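You operate a simulated robot arm through the tools that you are given. There is no shell and no other tool.

The job below is to be done with a simulated robot arm. You get a single attempt, and the scene is never put back.

## Task
Press the black rubber ring flush into housing 75 with the white plug.
Fine: set the depth dial to 13; let the lever back up; leave the plug on it, table in and guard shut; the other rings and housings, grey plug and bearings stay.

It is judged by the outcome, as a careful person would: the job done as asked, and still so three seconds after it is handed in. It fails if anything else is knocked over, pushed out of place, dropped, spilled or broken.

## Robot
A 7-joint arm with a three-finger gripper, fixed in place. Base frame: the origin is on the floor under the middle of its stand, x ahead of it, y to its left, z up; the work surface is at about z = 80. Lengths are in cm, angles in degrees, forces in N, time in s.
It reaches about 134.2 cm from its shoulder. Its first joint turns from -166.0 to 166.0 degrees. Payload 2.69 kg.
The tool frame sits at the grasp point between the pads (the TCP): z along the fingers, y along the line on which they close. The tips reach 3 cm beyond it. The gripper opens to 12.8 cm; its body begins 11.7 cm behind the TCP.
Orientation is told as [roll, pitch, yaw] about the base's x, y, z axes, in that order, counted from this pose: with the fingers straight down and closing along the base's y, the tool's x points along the base's -x, its y along +y and its z along -z.

## Interface
- The arm moves only by the tool servo_tool. Its argument "steps" is a list of rows, each an object of numbers (a shift or turn left out is 0, a gripper value left out holds the last): "x", "y", "z": the shift along the tool's x, y, z in cm; "ax", "ay", "az": the turn, a rotation vector about the tool's x, y, z in rad; "grip": the opening in per cent of the stroke, from 0 (shut) to 100 (fully open). In form: [{"x": .., "y": .., "z": .., "ax": .., "ay": .., "az": .., "grip": ..}, ...]. A call has 1 to 20 rows; each row is the pose to reach, as a shift and turn from the pose commanded when the call began, along the tool's axes at that moment. A row lasts 0.2 s, in which the tool goes at most 5 cm and 8.6 degrees; a call with a longer step from one row to the next is refused whole, and so is a gripper value outside its range. Where a pose cannot be reached the arm comes as near as it can. A force on the tool above 90 N (or 10 N above the force at the start of the call, whichever is more), or a blocked arm, ends the call early, and 0.2 s more pass. Each finger travels about 12.7 cm/s and halts on what it meets, pressing with about 33 N; the grip force reading is that of the motor and also rises with nothing between the fingers. The clock runs only during rows and for 0.2 s after the last one: add rows that repeat a pose to give the fingers time. It gives the time, the measured TCP pose, the force on the tool (base axes), the opening and the grip force at its end, in the units of the frame above (readings bear some noise), with the torque about the TCP (base axes, N m) and any sound that the robot's microphone picked up.
- Cameras (640 x 400 px; columns grow to the right, rows downward): "scene" is fixed at [5.07, -49.87, 157.06]; the picture's right is [0.82, -0.57, 0.00], its down [-0.12, -0.17, -0.98] and it looks along [0.56, 0.80, -0.20] (base axes); focal length 329 px, centre (320, 200). "wrist" rides on the gripper at [5.8, 5.4, -13.1] in the tool frame; the picture's right is [-0.68, 0.74, 0.00], its down [-0.62, -0.57, -0.55] and it looks along [-0.40, -0.37, 0.84] (tool axes); focal length 234 px, centre (320, 200). There is no depth. A picture from a camera that has moved, and an enlarged one, comes with that camera's place and axes in the base frame and with its lens.
- grab_frame(camera): a new picture of that camera. It takes no simulated time.
- raise_lower(by): moves the trunk up (or, below 0, down) by that many cm; the arm rides with it, the base frame stays. It gives what a move gives, with no picture.
- enlarge(camera, box): a new picture of the part [left, top, right, bottom] of that camera's present view, enlarged. It takes no simulated time.
- finish_job(): hands the job in; it is judged then, once.

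Places have to be worked out from the pictures, the camera data and where the tool is seen. Open the gripper and draw the arm clear of the work before you hand the job in, unless the task says otherwise.

The tools are called after "Call:" as name(argument=value, ...) on one line, values as JSON. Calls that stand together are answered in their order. servo_tool: Moves the arm, as the interface text tells. Its arguments: {"type":"object","properties":{"steps":{"type":"array","items":{"type":"object","properties":{"x":{"type":"number"},"y":{"type":"number"},"z":{"type":"number"},"ax":{"type":"number"},"ay":{"type":"number"},"az":{"type":"number"},"grip":{"type":"number"}}}}},"required":["steps"]} The other tools are called the same way: raise_lower (by) moves the trunk up or down; grab_frame (camera) takes a picture; enlarge (camera, box) takes an enlarged picture of a part of a camera's view; finish_job () hands the job in.

At the start:

```text
time: 0.0
tool_pos: [52.46, 45.92, 158.67]
ee_rot: [0.0, 0.0, 0.0]
wrist_force: [0.3, 0.2, 0.5]
torque: [0.01, 0.02, 0.01]
width: 12.82
grip_force: 0.1
trunk travel left (down, up): [-27.5, 7.5]
```

scene: 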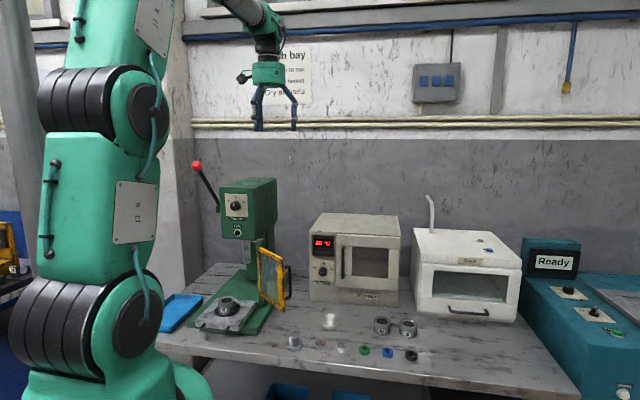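
wrist: 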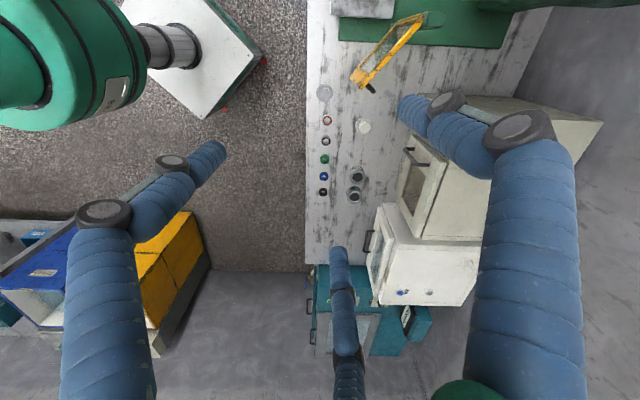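

I begin by looking closely at the scene: the press on the left, the rings, housings and plugs along the bench.

Call:
enlarge(camera="scene", box=[160, 150, 320, 350])

Call:
enlarge(camera="scene", box=[270, 300, 430, 380])

Call:
enlarge(camera="wrist", box=[300, 70, 400, 210])

Call:
enlarge(camera="wrist", box=[320, 0, 540, 100])

```text
2.00 times, centred on (240, 250) of scene
camera zoom: at [5.07, -49.87, 157.06], right [0.82, -0.57, 0.0], down [-0.12, -0.17, -0.98], along [0.56, 0.8, -0.2], focal length 657 px, centre (480, 100)
```

zoom: 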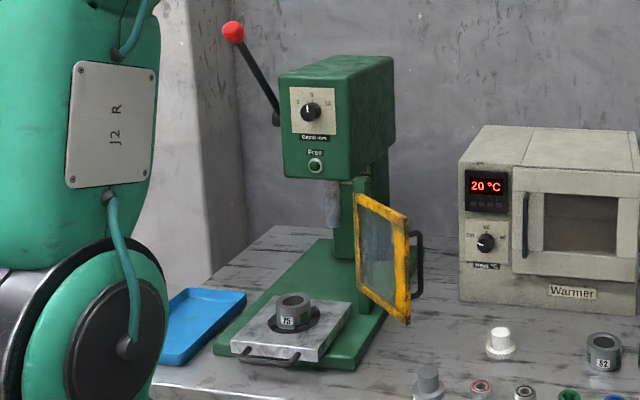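

```text
4.00 times, centred on (350, 340) of scene
camera zoom: at [5.07, -49.87, 157.06], right [0.82, -0.57, 0.0], down [-0.12, -0.17, -0.98], along [0.56, 0.8, -0.2], focal length 1314 px, centre (200, -360)
```

zoom: 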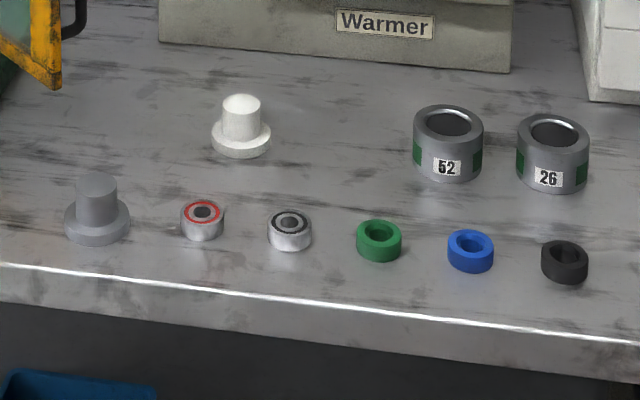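

```text
2.86 times, centred on (350, 140) of wrist
camera zoom: at [46.67, 51.4, 171.77], right [0.68, 0.74, 0.0], down [0.62, -0.57, 0.55], along [0.4, -0.37, -0.84], focal length 669 px, centre (234, 371)
```

zoom: 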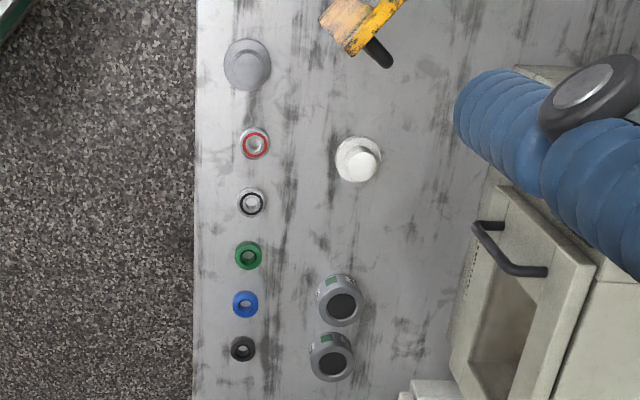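

```text
2.91 times, centred on (430, 50) of wrist
camera zoom: at [46.67, 51.4, 171.77], right [0.68, 0.74, 0.0], down [0.62, -0.57, 0.55], along [0.4, -0.37, -0.84], focal length 681 px, centre (0, 636)
```

zoom: 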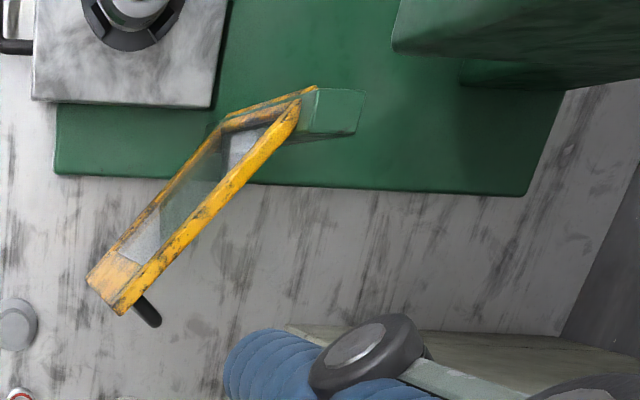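

The press head carries a dial and a status label; I zoom in on these and on the guard, the table and the lever.

Call:
enlarge(camera="scene", box=[220, 180, 284, 244])

Call:
enlarge(camera="scene", box=[185, 270, 305, 345])

Call:
enlarge(camera="scene", box=[180, 150, 300, 225])

Call:
enlarge(camera="scene", box=[250, 235, 330, 315])

Call:
enlarge(camera="scene", box=[500, 230, 640, 400])

```text
6.25 times, centred on (252, 212) of scene
camera zoom: at [5.07, -49.87, 157.06], right [0.82, -0.57, 0.0], down [-0.12, -0.17, -0.98], along [0.56, 0.8, -0.2], focal length 2054 px, centre (745, 125)
```

zoom: 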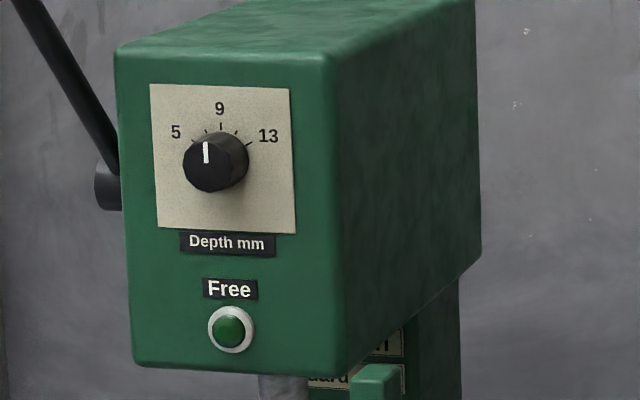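

```text
5.33 times, centred on (245, 308) of scene
camera zoom: at [5.07, -49.87, 157.06], right [0.82, -0.57, 0.0], down [-0.12, -0.17, -0.98], along [0.56, 0.8, -0.2], focal length 1752 px, centre (720, -373)
```

zoom: 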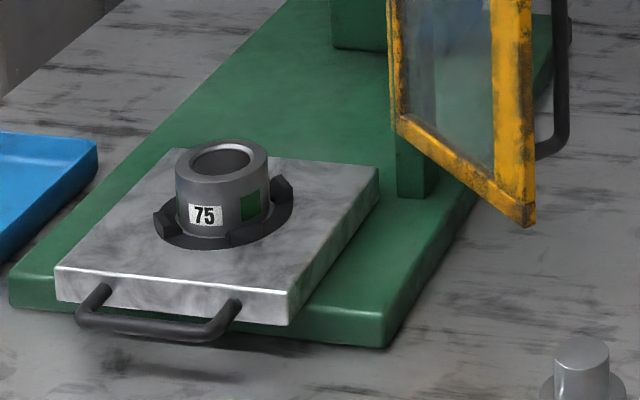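

```text
5.33 times, centred on (240, 188) of scene
camera zoom: at [5.07, -49.87, 157.06], right [0.82, -0.57, 0.0], down [-0.12, -0.17, -0.98], along [0.56, 0.8, -0.2], focal length 1752 px, centre (747, 267)
```

zoom: 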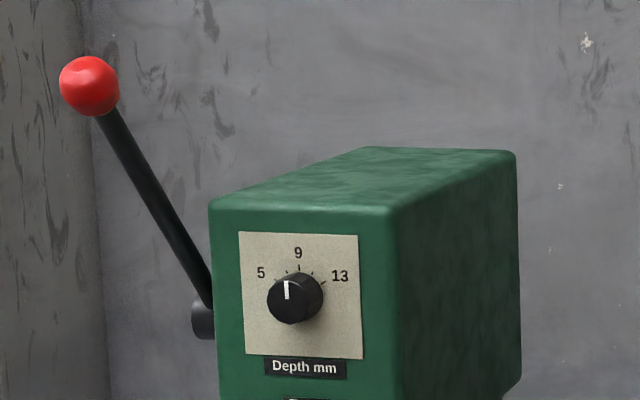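

```text
5.00 times, centred on (290, 275) of scene
camera zoom: at [5.07, -49.87, 157.06], right [0.82, -0.57, 0.0], down [-0.12, -0.17, -0.98], along [0.56, 0.8, -0.2], focal length 1643 px, centre (470, -175)
```

zoom: 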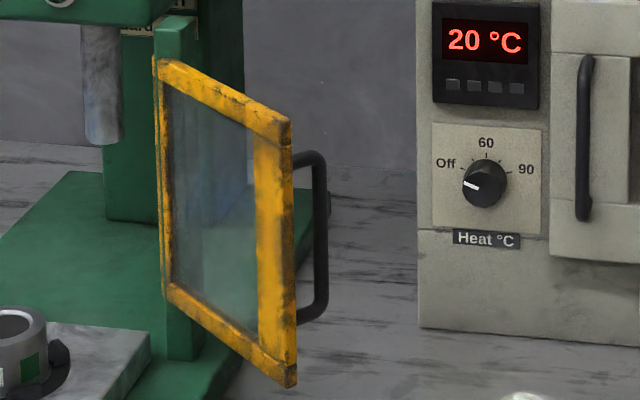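

```text
2.35 times, centred on (570, 315) of scene
camera zoom: at [5.07, -49.87, 157.06], right [0.82, -0.57, 0.0], down [-0.12, -0.17, -0.98], along [0.56, 0.8, -0.2], focal length 773 px, centre (-268, -71)
```

zoom: 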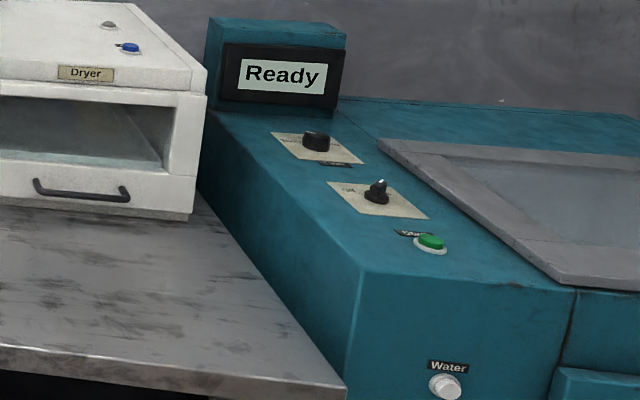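

The dial reads 5–13 with the pointer at about 7 or lower, the table is out with housing 75 in its cradle, and the guard stands open. I shut the fingers here in free air to learn how the three of them close.

Call:
servo_tool(steps=[{"grip": 0}, {"grip": 0}, {"grip": 0}, {"grip": 0}])

Call:
grab_frame(camera="wrist")

Call:
enlarge(camera="scene", box=[220, 20, 320, 140])

```text
time: 1.0
tool_pos: [52.45, 45.93, 158.73]
ee_rot: [0.1, 0.0, 0.0]
wrist_force: [-0.5, 0.4, 0.3]
torque: [0.02, -0.02, -0.01]
width: 0.2
grip_force: 31.8
trunk travel left (down, up): [-27.5, 7.5]
```

```text
taken
camera wrist: at [46.67, 51.4, 171.77], right [0.68, 0.74, 0.0], down [0.62, -0.57, 0.55], along [0.4, -0.37, -0.84], focal length 234 px, centre (320, 200)
```

wrist: 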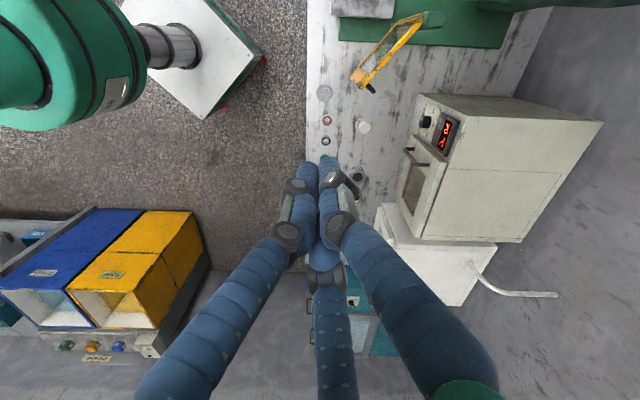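

```text
3.33 times, centred on (270, 80) of scene
camera zoom: at [5.07, -49.87, 157.06], right [0.82, -0.57, 0.0], down [-0.12, -0.17, -0.98], along [0.56, 0.8, -0.2], focal length 1095 px, centre (487, 600)
```

zoom: 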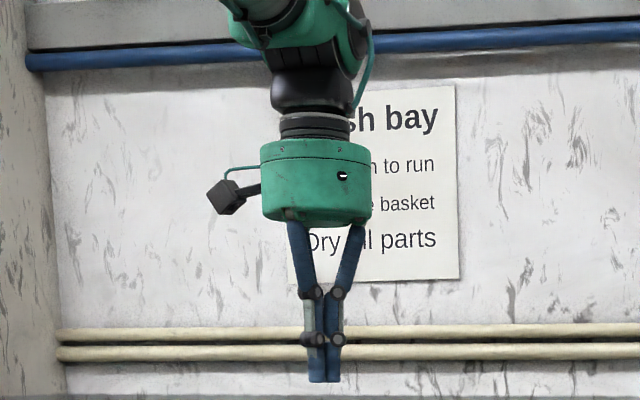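

The three fingers close radially to the centre with parallel tips. Next I turn the tool to point horizontally at the press head (which faces about the direction (-0.7,-0.7)) and stand off ~25 cm in front of the dial for a closer look.

Call:
servo_tool(steps=[{"x": 1.54, "y": 1.25, "z": 2.67, "ax": -0.0926, "ay": -0.0926, "grip": 40}, {"x": 3.08, "y": 2.5, "z": 5.33, "ax": -0.1851, "ay": -0.1851}, {"x": 4.62, "y": 3.75, "z": 8.0, "ax": -0.2777, "ay": -0.2777}, {"x": 6.17, "y": 5.0, "z": 10.67, "ax": -0.3702, "ay": -0.3702}, {"x": 7.71, "y": 6.25, "z": 13.33, "ax": -0.4628, "ay": -0.4628}, {"x": 9.25, "y": 7.5, "z": 16.0, "ax": -0.5554, "ay": -0.5554}, {"x": 10.79, "y": 8.75, "z": 18.67, "ax": -0.6479, "ay": -0.6479}, {"x": 12.33, "y": 10.0, "z": 21.33, "ax": -0.7405, "ay": -0.7405}, {"x": 13.88, "y": 11.25, "z": 24.0, "ax": -0.833, "ay": -0.833}, {"x": 15.42, "y": 12.5, "z": 26.67, "ax": -0.9256, "ay": -0.9256}, {"x": 16.96, "y": 13.75, "z": 29.33, "ax": -1.0182, "ay": -1.0182}, {"x": 18.5, "y": 15.0, "z": 32.0, "ax": -1.1107, "ay": -1.1107}, {"x": 18.5, "y": 15.0, "z": 32.0, "ax": -1.1107, "ay": -1.1107}])

Call:
grab_frame(camera="wrist")

Call:
grab_frame(camera="scene")

```text
time: 3.8
tool_pos: [30.22, 61.2, 138.93]
ee_rot: [78.3, -47.7, -39.0]
wrist_force: [-0.8, 0.2, -0.1]
torque: [-0.03, 0.01, -0.01]
width: 5.12
grip_force: 0.1
out of reach, approached as far as the arm can: row 10, 11, 12, 13
trunk travel left (down, up): [-27.5, 7.5]
```

```text
taken
camera wrist: at [15.18, 58.29, 139.89], right [0.03, 0.16, 0.99], down [0.17, -0.97, 0.16], along [0.99, 0.16, -0.06], focal length 234 px, centre (320, 200)
```

wrist: 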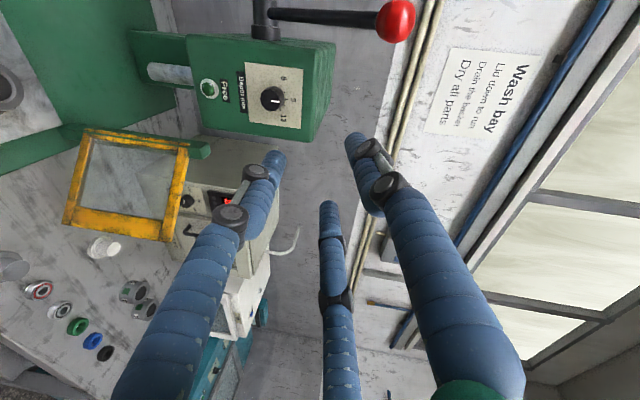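

```text
taken
```

scene: 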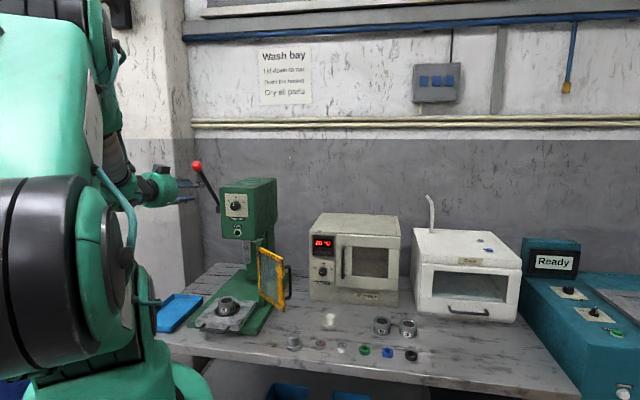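

The arm stopped short of the full pose but the view is useful. I zoom in on the dial, labels and column from here.

Call:
enlarge(camera="wrist", box=[180, 40, 340, 140])

Call:
enlarge(camera="wrist", box=[50, 20, 230, 250])

Call:
enlarge(camera="wrist", box=[240, 0, 420, 110])

```text
4.00 times, centred on (260, 90) of wrist
camera zoom: at [15.18, 58.29, 139.89], right [0.03, 0.16, 0.99], down [0.17, -0.97, 0.16], along [0.99, 0.16, -0.06], focal length 937 px, centre (560, 640)
```

zoom: 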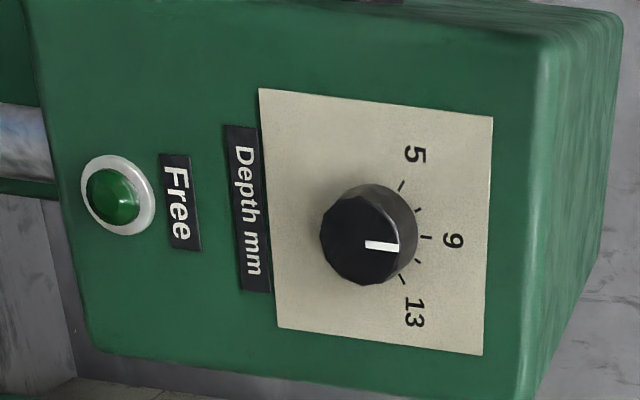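

```text
1.74 times, centred on (140, 135) of wrist
camera zoom: at [15.18, 58.29, 139.89], right [0.03, 0.16, 0.99], down [0.17, -0.97, 0.16], along [0.99, 0.16, -0.06], focal length 407 px, centre (633, 313)
```

zoom: 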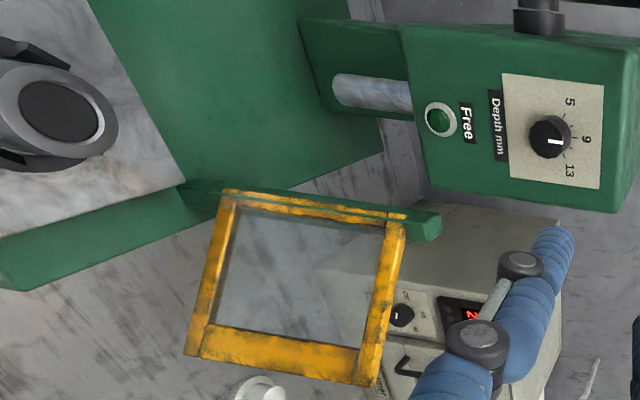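

```text
3.56 times, centred on (330, 55) of wrist
camera zoom: at [15.18, 58.29, 139.89], right [0.03, 0.16, 0.99], down [0.17, -0.97, 0.16], along [0.99, 0.16, -0.06], focal length 833 px, centre (284, 716)
```

zoom: 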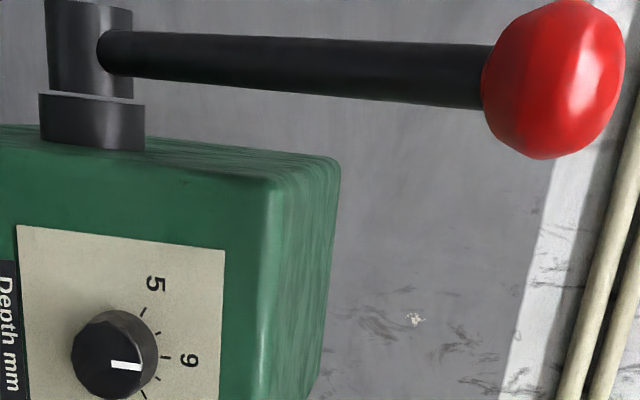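

The knob face works out at about (52.5, 80.2, 126), pointer near 9; lever hub about (50, 95, 122.5) with the red ball at (39.6, 85, 143.7). The arm is folded too high for this pose, so I lower the trunk 12 cm.

Call:
raise_lower(by=-12)

Call:
grab_frame(camera="scene")

```text
time: 5.3
tool_pos: [30.27, 61.22, 126.9]
ee_rot: [78.3, -47.7, -38.9]
wrist_force: [0.1, 0.2, 0.0]
torque: [-0.01, -0.05, 0.01]
width: 5.13
grip_force: 0.0
trunk travel left (down, up): [-15.5, 19.5]
```

```text
taken
```

scene: 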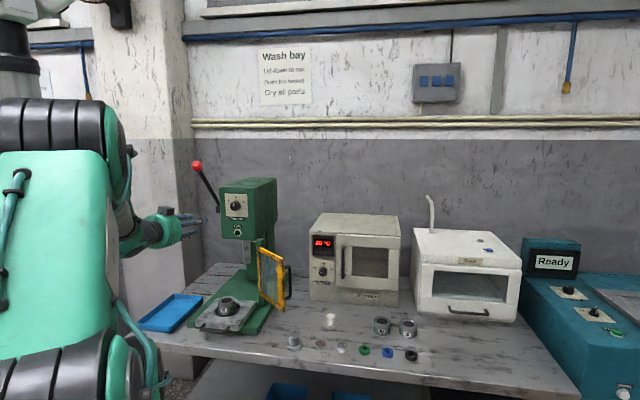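

Clear so far. I make a small test move of 5 cm forward along the tool to see how the commanded pose relates to the measured one.

Call:
servo_tool(steps=[{"z": 2.5}, {"z": 5}, {"z": 5}])

```text
time: 6.1
tool_pos: [33.69, 64.73, 127.13]
ee_rot: [77.3, -47.9, -38.6]
wrist_force: [-0.3, 1.3, -0.5]
torque: [0.01, -0.03, -0.04]
width: 5.13
grip_force: 0.0
out of reach, approached as far as the arm can: row 1, 2, 3
trunk travel left (down, up): [-15.5, 19.5]
```

It advanced mostly as asked though still flagged at a limit; extending forward should relieve it. I go another 6 cm toward the dial, still over 10 cm short of the knob.

Call:
servo_tool(steps=[{"z": 2}, {"z": 4}, {"z": 6}, {"z": 6}])

Call:
grab_frame(camera="wrist")

Call:
grab_frame(camera="scene")

```text
time: 7.1
tool_pos: [37.49, 69.15, 127.39]
ee_rot: [77.0, -48.1, -38.5]
wrist_force: [0.8, -0.2, -0.8]
torque: [0.0, -0.01, 0.0]
width: 5.14
grip_force: 0.1
out of reach, approached as far as the arm can: row 1, 2, 3, 4
trunk travel left (down, up): [-15.5, 19.5]
```

```text
taken
camera wrist: at [22.6, 66.31, 128.49], right [0.04, 0.18, 0.98], down [0.16, -0.97, 0.17], along [0.99, 0.15, -0.07], focal length 234 px, centre (320, 200)
```

wrist: 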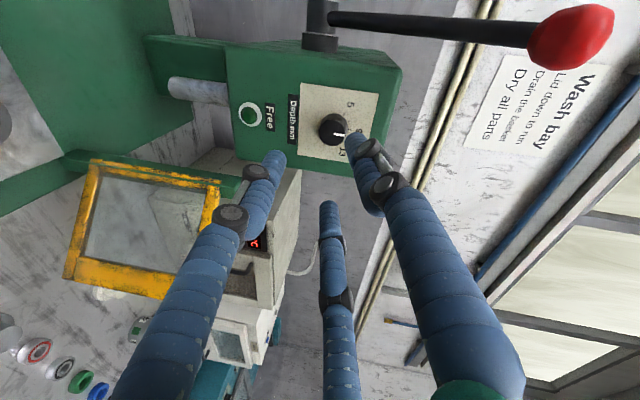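

```text
taken
```

scene: 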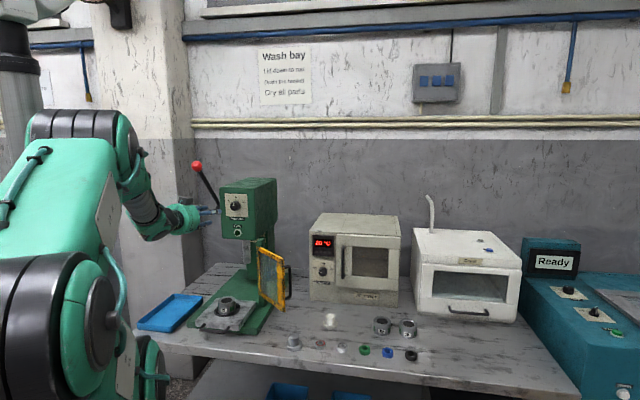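

The wrist seems bent near its limit because the forearm slopes down. I lower the trunk a further 12 cm, then lift the tool back up to level the forearm.

Call:
raise_lower(by=-12)

Call:
servo_tool(steps=[{"x": -1.7, "y": 1.5, "z": -0.3}, {"x": -3.4, "y": 3.0, "z": -0.6}, {"x": -5.1, "y": 4.5, "z": -0.9}, {"x": -7.0, "y": 6.0, "z": -1.3}, {"x": -8.5, "y": 7.4, "z": -1.6}, {"x": -8.5, "y": 7.4, "z": -1.6}])

```text
time: 8.6
tool_pos: [37.5, 69.06, 115.52]
ee_rot: [77.1, -48.1, -38.6]
wrist_force: [-0.3, -0.9, 0.1]
torque: [-0.03, 0.01, 0.01]
width: 5.13
grip_force: 0.1
trunk travel left (down, up): [-3.5, 31.5]
```

```text
time: 10.0
tool_pos: [37.75, 69.01, 126.81]
ee_rot: [77.1, -48.0, -38.5]
wrist_force: [0.1, -0.4, 0.1]
torque: [0.01, 0.01, 0.0]
width: 5.12
grip_force: 0.0
trunk travel left (down, up): [-3.5, 31.5]
```

No limit flag now. I square the tool up to the head's axis and move onto the knob's line at about 13 cm from its face.

Call:
servo_tool(steps=[{"x": -0.5, "y": -0.6, "z": 1.6, "ax": -0.047, "ay": -0.0255}, {"x": -1.0, "y": -1.2, "z": 3.2, "ax": -0.094, "ay": -0.051}, {"x": -1.415, "y": -1.764, "z": 4.69, "ax": -0.1406, "ay": -0.0763}, {"x": -1.415, "y": -1.764, "z": 4.69, "ax": -0.1406, "ay": -0.0763}])

Call:
grab_frame(camera="wrist")

Call:
enlarge(camera="scene", box=[150, 150, 270, 250])

```text
time: 11.0
tool_pos: [41.92, 70.95, 127.4]
ee_rot: [88.7, -48.9, -44.7]
wrist_force: [0.2, -0.2, 0.4]
torque: [-0.03, 0.0, -0.02]
width: 5.11
grip_force: 0.1
out of reach, approached as far as the arm can: row 3, 4
trunk travel left (down, up): [-3.5, 31.5]
```

```text
taken
camera wrist: at [27.05, 67.53, 126.69], right [-0.07, 0.09, 0.99], down [0.19, -0.98, 0.1], along [0.98, 0.19, 0.05], focal length 234 px, centre (320, 200)
```

wrist: 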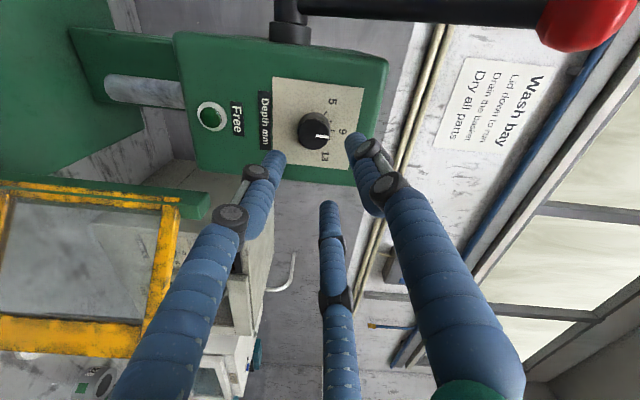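

```text
4.00 times, centred on (210, 200) of scene
camera zoom: at [5.07, -49.87, 157.06], right [0.82, -0.57, 0.0], down [-0.12, -0.17, -0.98], along [0.56, 0.8, -0.2], focal length 1314 px, centre (760, 200)
```

zoom: 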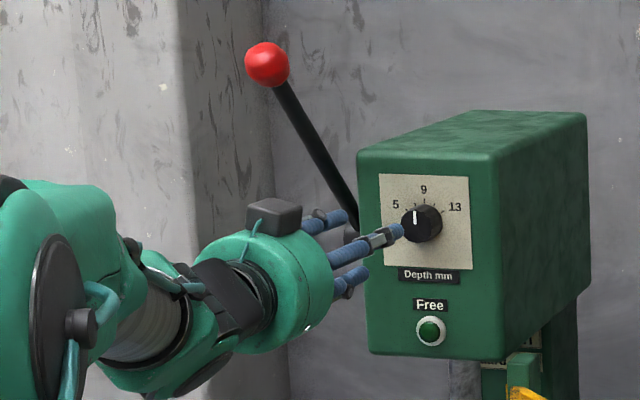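

The tool is now level and aimed at the knob, about 13 cm off. Before approaching, I test how much roll about the tool axis (clockwise, as the knob must turn) the arm has here.

Call:
servo_tool(steps=[{"az": 0.14}, {"az": 0.28}, {"az": 0.42}, {"az": 0.56}, {"az": 0.7}, {"az": 0.84}, {"az": 0.98}, {"az": 0.98}])

Call:
grab_frame(camera="wrist")

```text
time: 12.8
tool_pos: [45.33, 71.34, 139.13]
ee_rot: [81.2, 4.9, -43.8]
wrist_force: [0.0, -0.6, -0.3]
torque: [0.01, 0.0, -0.01]
width: 5.12
grip_force: 0.0
out of reach, approached as far as the arm can: row 1, 2, 3, 4, 5, 6, 7, 8
trunk travel left (down, up): [-3.5, 31.5]
```

```text
taken
camera wrist: at [33.11, 66.21, 146.84], right [0.61, -0.43, 0.67], down [-0.02, -0.85, -0.53], along [0.79, 0.31, -0.53], focal length 234 px, centre (320, 200)
```

wrist: 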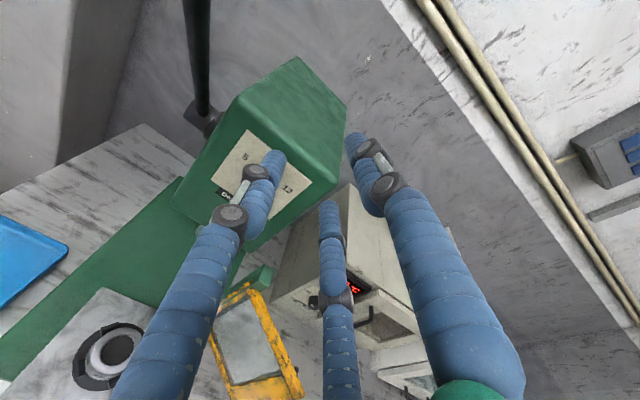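

Rolling that way hits a joint limit and pushes the arm up, so I'll do the turn from the other side: roll back counter-clockwise so the knob turn later stays inside the range.

Call:
servo_tool(steps=[{"y": -1.5, "x": -0.1, "az": -0.13}, {"y": -3.0, "x": -0.2, "az": -0.26}, {"y": -4.5, "x": -0.3, "az": -0.39}, {"y": -6.0, "x": -0.4, "az": -0.52}, {"y": -7.5, "x": -0.5, "az": -0.65}, {"y": -9.0, "x": -0.6, "az": -0.78}, {"y": -10.5, "x": -0.7, "az": -0.91}, {"y": -11.5, "x": -0.7, "az": -1.04}, {"y": -11.8, "x": -0.7, "az": -1.17}, {"y": -12.0, "x": -0.7, "az": -1.3}, {"y": -12.0, "x": -0.7, "az": -1.43}, {"y": -12.0, "x": -0.7, "az": -1.56}, {"y": -12.0, "x": -0.7, "az": -1.56}])

Call:
grab_frame(camera="wrist")

Call:
grab_frame(camera="scene")

```text
time: 15.6
tool_pos: [43.88, 70.51, 127.08]
ee_rot: [32.3, -79.8, 14.1]
wrist_force: [-0.3, 0.0, -0.1]
torque: [-0.02, -0.04, 0.01]
width: 5.1
grip_force: 0.1
trunk travel left (down, up): [-3.5, 31.5]
```

```text
taken
camera wrist: at [30.19, 64.52, 123.89], right [-0.41, 0.54, 0.74], down [0.14, -0.76, 0.63], along [0.9, 0.36, 0.24], focal length 234 px, centre (320, 200)
```

wrist: 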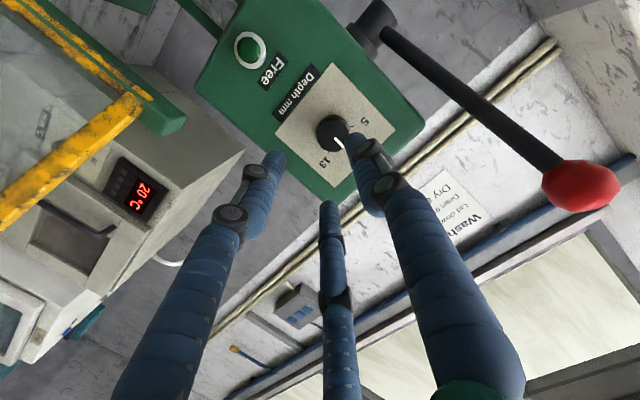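

```text
taken
```

scene: 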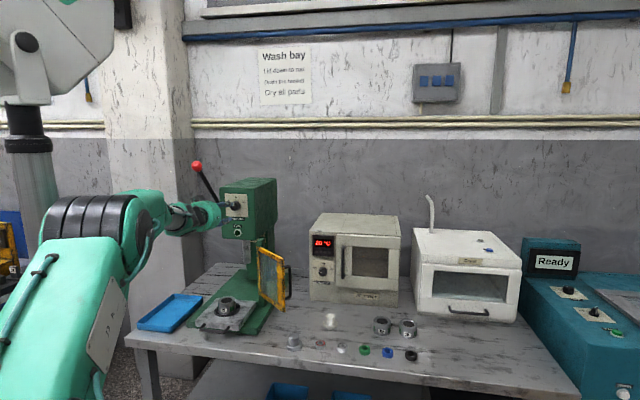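

Now unrestricted. I zoom in on the knob to refine its location before approaching.

Call:
enlarge(camera="wrist", box=[260, 60, 420, 160])

Call:
enlarge(camera="scene", box=[190, 180, 270, 230])

```text
4.00 times, centred on (340, 110) of wrist
camera zoom: at [30.19, 64.52, 123.89], right [-0.41, 0.54, 0.74], down [0.14, -0.76, 0.63], along [0.9, 0.36, 0.24], focal length 937 px, centre (240, 560)
```

zoom: 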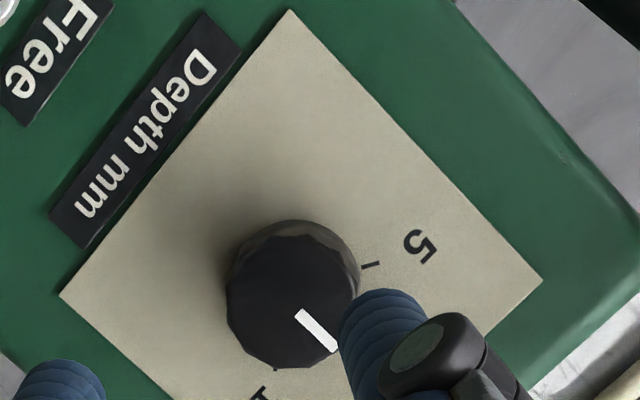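

```text
8.00 times, centred on (230, 205) of scene
camera zoom: at [5.07, -49.87, 157.06], right [0.82, -0.57, 0.0], down [-0.12, -0.17, -0.98], along [0.56, 0.8, -0.2], focal length 2629 px, centre (1040, 160)
```

zoom: 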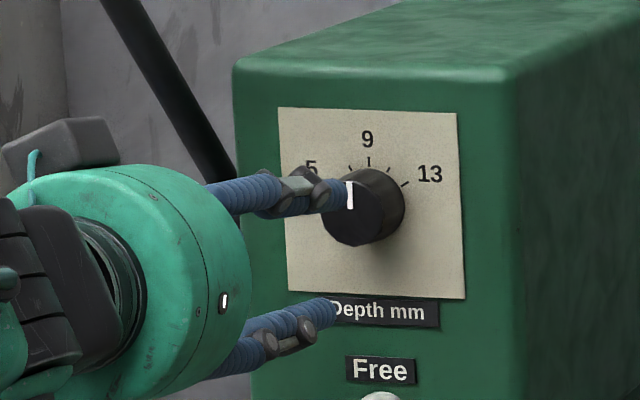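

The knob face triangulates to about (52.2, 80.15, 126.5), diameter ~3.7 cm. I level the tool, roll back a bit more and stop with the tips ~3.5 cm short of it, fingers opened to ~6.5 cm.

Call:
servo_tool(steps=[{"x": -0.07, "y": 0.19, "z": 1.54, "ax": 0.0043, "ay": -0.0382, "az": -0.075, "grip": 52}, {"x": -0.14, "y": 0.38, "z": 3.08, "ax": 0.0086, "ay": -0.0763, "az": -0.15}, {"x": -0.2, "y": 0.57, "z": 4.62, "ax": 0.0129, "ay": -0.1145, "az": -0.225}, {"x": -0.274, "y": 0.762, "z": 6.16, "ax": 0.0172, "ay": -0.1526, "az": -0.3}, {"x": -0.274, "y": 0.762, "z": 6.16, "ax": 0.0172, "ay": -0.1526, "az": -0.3}])

Call:
grab_frame(camera="wrist")

Call:
enlarge(camera="scene", box=[190, 180, 270, 230])

```text
time: 16.8
tool_pos: [47.6, 75.47, 126.66]
ee_rot: [-90.7, -78.4, 136.8]
wrist_force: [0.0, 0.9, -0.2]
torque: [0.02, -0.03, 0.01]
width: 6.66
grip_force: 0.0
trunk travel left (down, up): [-3.5, 31.5]
```

```text
taken
camera wrist: at [35.63, 68.88, 119.74], right [-0.62, 0.59, 0.51], down [-0.07, -0.69, 0.72], along [0.78, 0.41, 0.47], focal length 234 px, centre (320, 200)
```

wrist: 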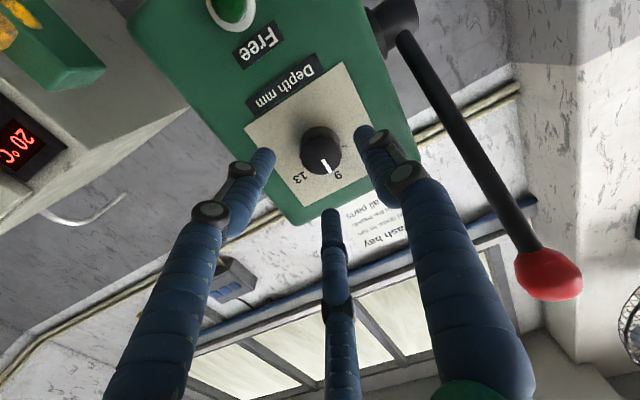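

```text
8.00 times, centred on (230, 205) of scene
camera zoom: at [5.07, -49.87, 157.06], right [0.82, -0.57, 0.0], down [-0.12, -0.17, -0.98], along [0.56, 0.8, -0.2], focal length 2629 px, centre (1040, 160)
```

zoom: 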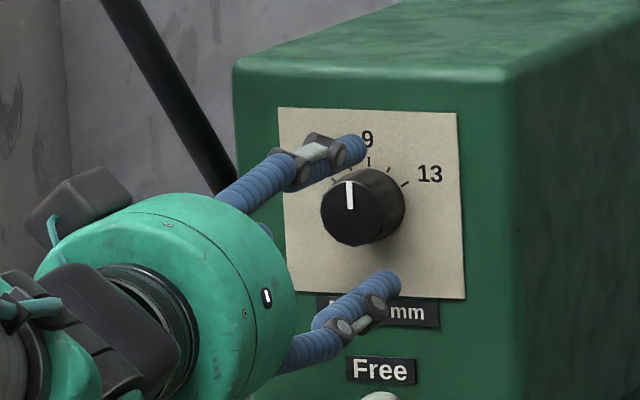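

The tool axis should project near pixel (319,154) at the knob face; I zoom to check centring and the pointer against the ticks.

Call:
enlarge(camera="wrist", box=[240, 90, 400, 190])

```text
4.00 times, centred on (320, 140) of wrist
camera zoom: at [35.63, 68.88, 119.74], right [-0.62, 0.59, 0.51], down [-0.07, -0.69, 0.72], along [0.78, 0.41, 0.47], focal length 937 px, centre (320, 440)
```

zoom: 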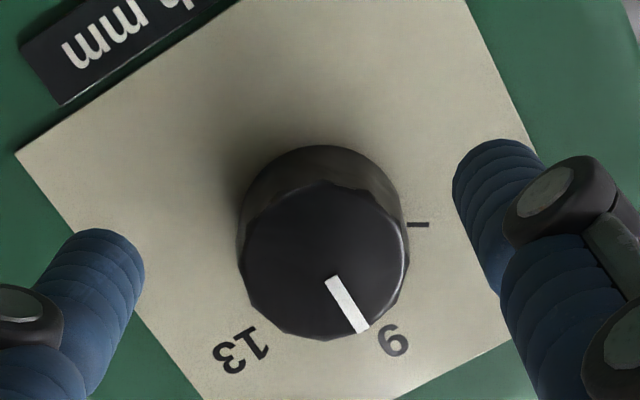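

Well centred (within ~2 mm), and the pointer is at about 9; tick geometry suggests 13 is about 60° clockwise. I roll back a further 0.35 rad, then advance 5 cm so the tips surround the knob just shy of the plate.

Call:
servo_tool(steps=[{"az": -0.12}, {"az": -0.24}, {"az": -0.35}, {"az": -0.35}])

Call:
servo_tool(steps=[{"z": 1.3, "x": -0.1}, {"z": 2.6, "x": -0.15}, {"z": 3.9, "x": -0.15}, {"z": 5.0, "x": -0.15}, {"z": 5.0, "x": -0.15}])

Call:
grab_frame(camera="wrist")

Call:
enlarge(camera="scene", box=[190, 180, 270, 230])

```text
time: 17.8
tool_pos: [47.66, 75.37, 126.55]
ee_rot: [-90.3, -58.2, 136.6]
wrist_force: [0.1, 0.4, 0.7]
torque: [-0.01, -0.01, -0.02]
width: 6.68
grip_force: 0.1
trunk travel left (down, up): [-3.5, 31.5]
```

```text
time: 19.0
tool_pos: [51.02, 79.02, 126.79]
ee_rot: [-90.1, -58.3, 136.5]
wrist_force: [0.1, 0.8, -0.2]
torque: [0.0, 0.02, 0.02]
width: 6.65
grip_force: 0.0
trunk travel left (down, up): [-3.5, 31.5]
```

```text
taken
camera wrist: at [40.86, 70.72, 118.91], right [-0.71, 0.68, 0.19], down [-0.27, -0.51, 0.82], along [0.65, 0.53, 0.54], focal length 234 px, centre (320, 200)
```

wrist: 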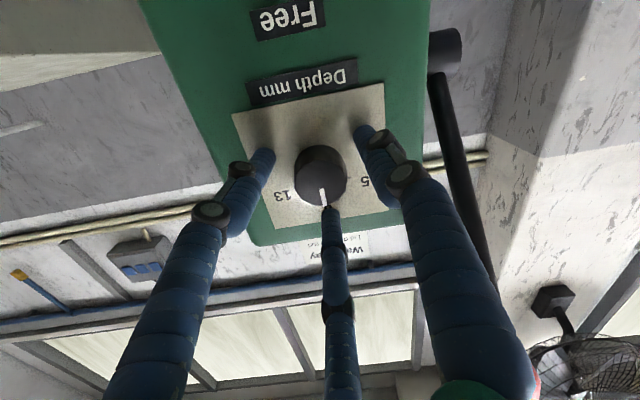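

```text
8.00 times, centred on (230, 205) of scene
camera zoom: at [5.07, -49.87, 157.06], right [0.82, -0.57, 0.0], down [-0.12, -0.17, -0.98], along [0.56, 0.8, -0.2], focal length 2629 px, centre (1040, 160)
```

zoom: 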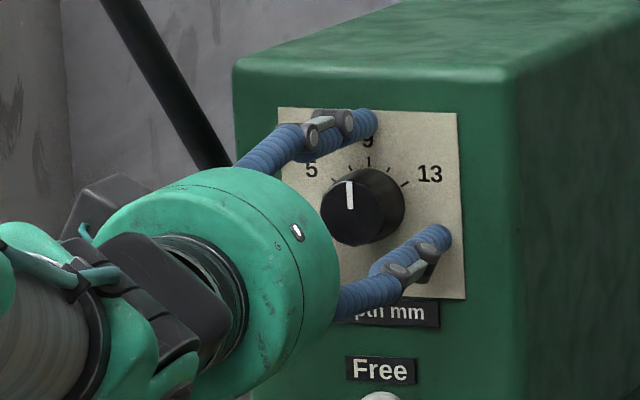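

The fingers surround the knob and are centred. I close on it.

Call:
servo_tool(steps=[{"grip": 20}, {"grip": 10}, {"grip": 10}])

Call:
grab_frame(camera="wrist")

```text
time: 19.8
tool_pos: [50.91, 79.02, 126.65]
ee_rot: [-90.0, -58.3, 136.3]
wrist_force: [-5.9, -4.9, -8.5]
torque: [-0.28, 0.23, 0.08]
width: 3.67
grip_force: 45.0
trunk travel left (down, up): [-3.5, 31.5]
```

```text
taken
camera wrist: at [40.82, 70.7, 118.73], right [-0.71, 0.68, 0.19], down [-0.27, -0.5, 0.82], along [0.65, 0.53, 0.54], focal length 234 px, centre (320, 200)
```

wrist: 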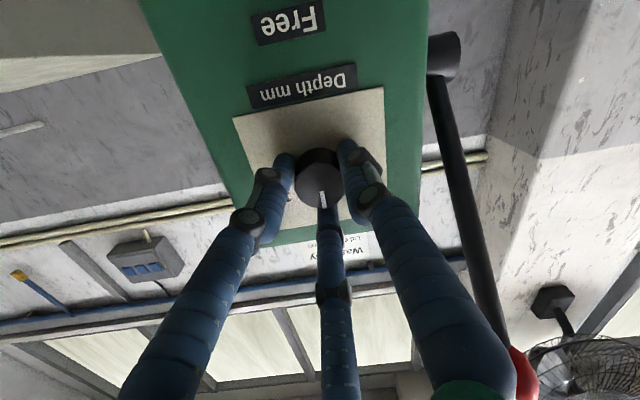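

Gripped (3.67 cm). Now I turn the knob clockwise by 60° (1.05 rad).

Call:
servo_tool(steps=[{"az": 0.1}, {"az": 0.2}, {"az": 0.3}, {"az": 0.4}, {"az": 0.5}, {"az": 0.6}, {"az": 0.7}, {"az": 0.8}, {"az": 0.9}, {"az": 1.0}, {"az": 1.05}, {"az": 1.05}])

Call:
grab_frame(camera="wrist")

Call:
enlarge(camera="scene", box=[190, 180, 270, 230])

```text
time: 22.4
tool_pos: [50.88, 79.19, 126.52]
ee_rot: [89.9, -61.6, -43.5]
wrist_force: [-15.3, -20.1, -30.5]
torque: [-1.13, 0.37, -0.13]
width: 3.7
grip_force: 45.6
trunk travel left (down, up): [-3.5, 31.5]
```

```text
taken
camera wrist: at [36.48, 74.87, 123.94], right [-0.23, 0.23, 0.95], down [0.19, -0.94, 0.27], along [0.95, 0.25, 0.18], focal length 234 px, centre (320, 200)
```

wrist: 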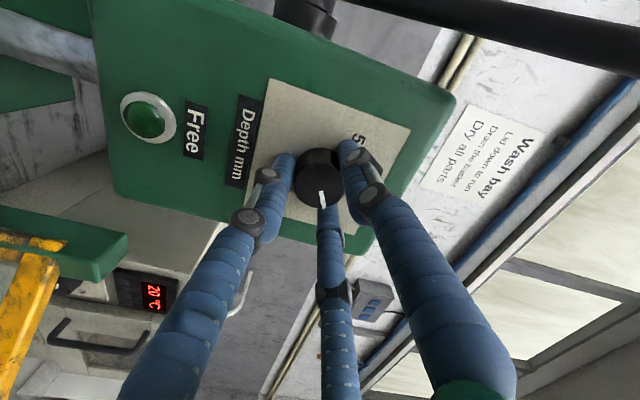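

```text
8.00 times, centred on (230, 205) of scene
camera zoom: at [5.07, -49.87, 157.06], right [0.82, -0.57, 0.0], down [-0.12, -0.17, -0.98], along [0.56, 0.8, -0.2], focal length 2629 px, centre (1040, 160)
```

zoom: 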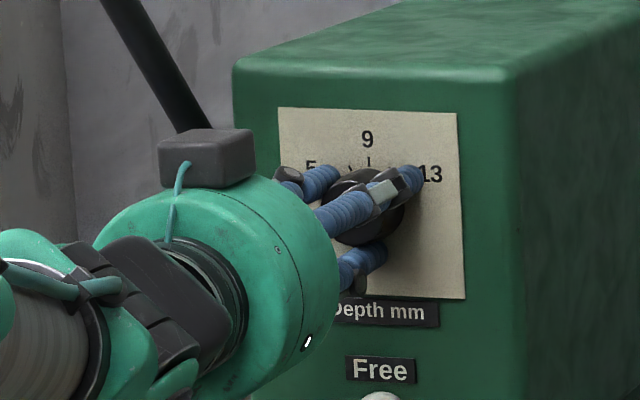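

The knob turned with the hand. I open the fingers and back off to read where the pointer stands.

Call:
servo_tool(steps=[{"grip": 52}, {"grip": 52}, {"z": -2, "grip": 52}, {"z": -4, "grip": 52}, {"z": -6, "grip": 52}, {"z": -6, "grip": 52}])

Call:
grab_frame(camera="wrist")

Call:
enlarge(camera="wrist", box=[240, 90, 400, 190])

Call:
enlarge(camera="scene", box=[210, 186, 258, 222])

```text
time: 23.8
tool_pos: [46.74, 74.72, 126.79]
ee_rot: [90.3, -61.7, -43.9]
wrist_force: [0.3, 0.6, 0.2]
torque: [-0.03, 0.02, 0.0]
width: 6.65
grip_force: 0.1
trunk travel left (down, up): [-3.5, 31.5]
```

```text
taken
camera wrist: at [32.35, 70.49, 124.2], right [-0.24, 0.22, 0.95], down [0.19, -0.94, 0.27], along [0.95, 0.25, 0.18], focal length 234 px, centre (320, 200)
```

wrist: 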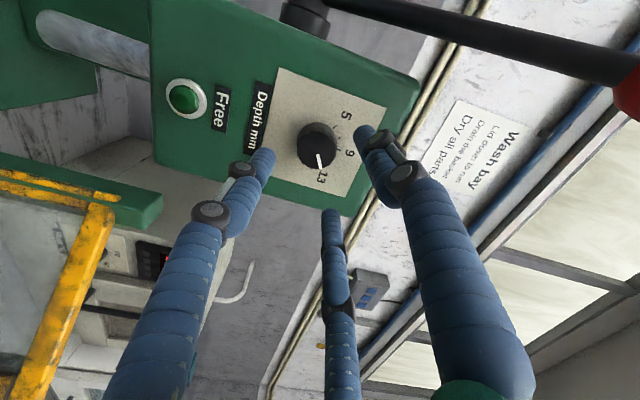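

```text
4.00 times, centred on (320, 140) of wrist
camera zoom: at [32.35, 70.49, 124.2], right [-0.24, 0.22, 0.95], down [0.19, -0.94, 0.27], along [0.95, 0.25, 0.18], focal length 937 px, centre (320, 440)
```

zoom: 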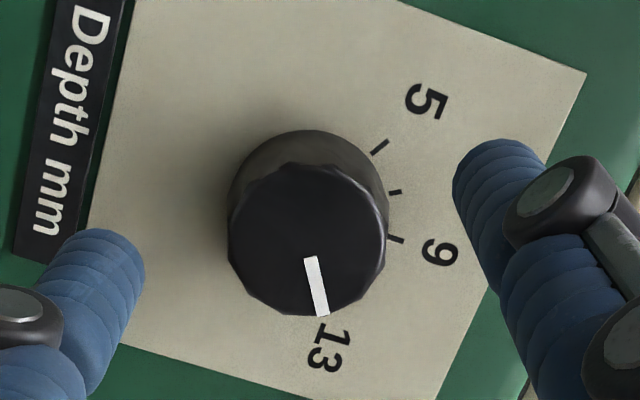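

```text
11.11 times, centred on (234, 204) of scene
camera zoom: at [5.07, -49.87, 157.06], right [0.82, -0.57, 0.0], down [-0.12, -0.17, -0.98], along [0.56, 0.8, -0.2], focal length 3651 px, centre (1276, 156)
```

zoom: 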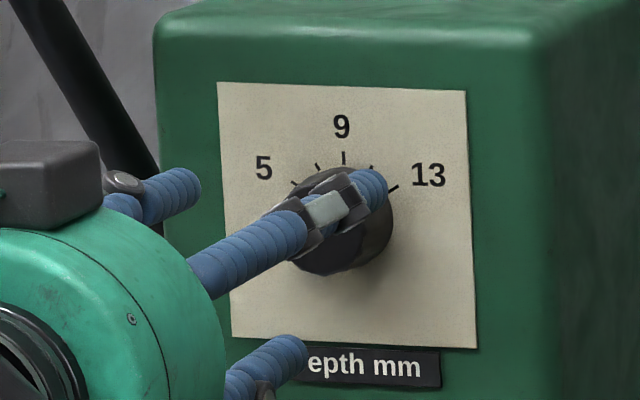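

The plate geometry puts ticks at 30° per 2 mm (5 at −60°, 13 at +60°), and the pointer now measures about +61°, i.e. on 13. I retreat from the press and swing the tool back to pointing down over the bench, heading for the rings.

Call:
servo_tool(steps=[{"z": -4, "ax": 0.0624, "ay": 0.1151}, {"z": -8, "ax": 0.1248, "ay": 0.2302}, {"x": -1.35, "y": -3.09, "z": -8.8, "ax": 0.1873, "ay": 0.3453}, {"x": -2.7, "y": -6.17, "z": -9.6, "ax": 0.2497, "ay": 0.4603}, {"x": -4.04, "y": -9.26, "z": -10.4, "ax": 0.3121, "ay": 0.5754}, {"x": -5.39, "y": -12.34, "z": -11.2, "ax": 0.3745, "ay": 0.6905}, {"x": -6.74, "y": -15.43, "z": -12.0, "ax": 0.4369, "ay": 0.8056}, {"x": -8.09, "y": -18.52, "z": -12.8, "ax": 0.4993, "ay": 0.9207}, {"x": -9.44, "y": -21.6, "z": -13.6, "ax": 0.5618, "ay": 1.0358}, {"x": -10.78, "y": -24.69, "z": -14.4, "ax": 0.6242, "ay": 1.1508}, {"x": -12.13, "y": -27.77, "z": -15.2, "ax": 0.6866, "ay": 1.2659}, {"x": -13.48, "y": -30.86, "z": -16.0, "ax": 0.749, "ay": 1.381}, {"x": -13.48, "y": -30.86, "z": -16.0, "ax": 0.749, "ay": 1.381}])

Call:
grab_frame(camera="wrist")

Call:
enlarge(camera="scene", box=[210, 180, 274, 230])

Call:
grab_frame(camera="scene")

```text
time: 26.6
tool_pos: [60.14, 40.05, 123.82]
ee_rot: [0.0, 0.0, 17.7]
wrist_force: [1.7, 0.7, -0.8]
torque: [-0.03, 0.05, 0.02]
width: 6.64
grip_force: 0.1
trunk travel left (down, up): [-3.5, 31.5]
```

```text
taken
camera wrist: at [52.88, 43.38, 136.92], right [0.42, 0.91, 0.0], down [0.76, -0.35, 0.55], along [0.5, -0.23, -0.84], focal length 234 px, centre (320, 200)
```

wrist: 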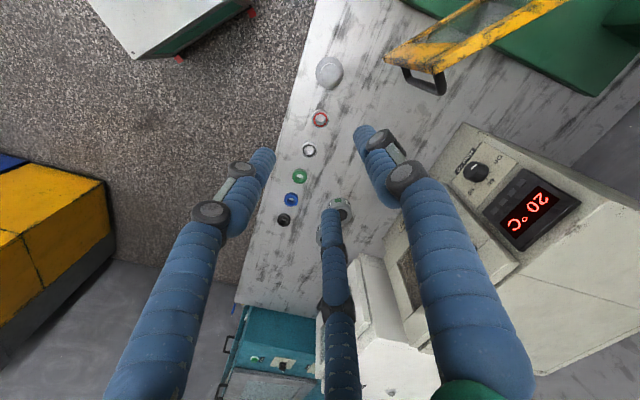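

```text
8.00 times, centred on (242, 205) of scene
camera zoom: at [5.07, -49.87, 157.06], right [0.82, -0.57, 0.0], down [-0.12, -0.17, -0.98], along [0.56, 0.8, -0.2], focal length 2629 px, centre (944, 160)
```

zoom: 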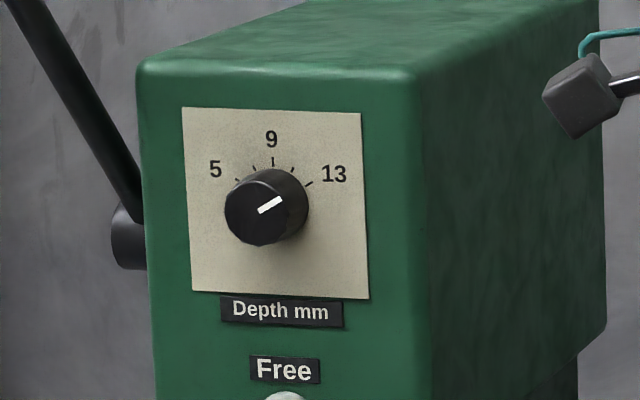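

```text
taken
```

scene: 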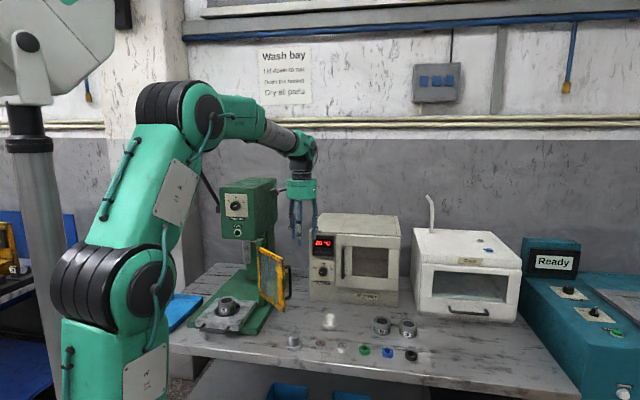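

The pointer seems right on 13; I zoom harder on the dial to be sure, now that nothing blocks it.

Call:
enlarge(camera="scene", box=[224, 192, 248, 216])

Call:
enlarge(camera="wrist", box=[260, 40, 360, 240])

```text
16.00 times, centred on (236, 204) of scene
camera zoom: at [5.07, -49.87, 157.06], right [0.82, -0.57, 0.0], down [-0.12, -0.17, -0.98], along [0.56, 0.8, -0.2], focal length 5258 px, centre (1664, 136)
```

zoom: 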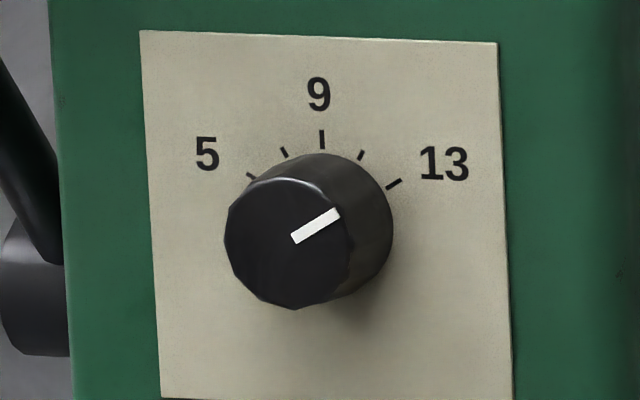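

```text
2.00 times, centred on (310, 140) of wrist
camera zoom: at [52.88, 43.38, 136.92], right [0.42, 0.91, 0.0], down [0.76, -0.35, 0.55], along [0.5, -0.23, -0.84], focal length 468 px, centre (340, 320)
```

zoom: 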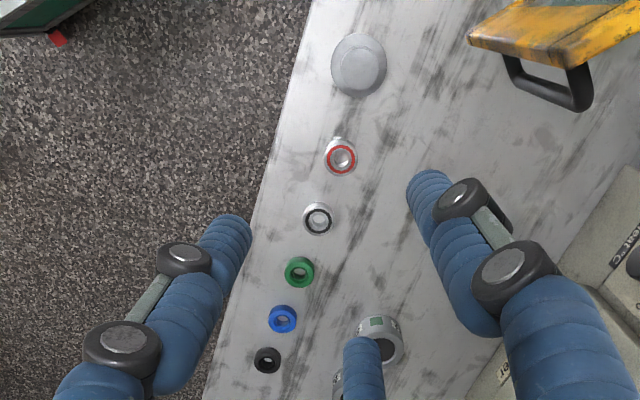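

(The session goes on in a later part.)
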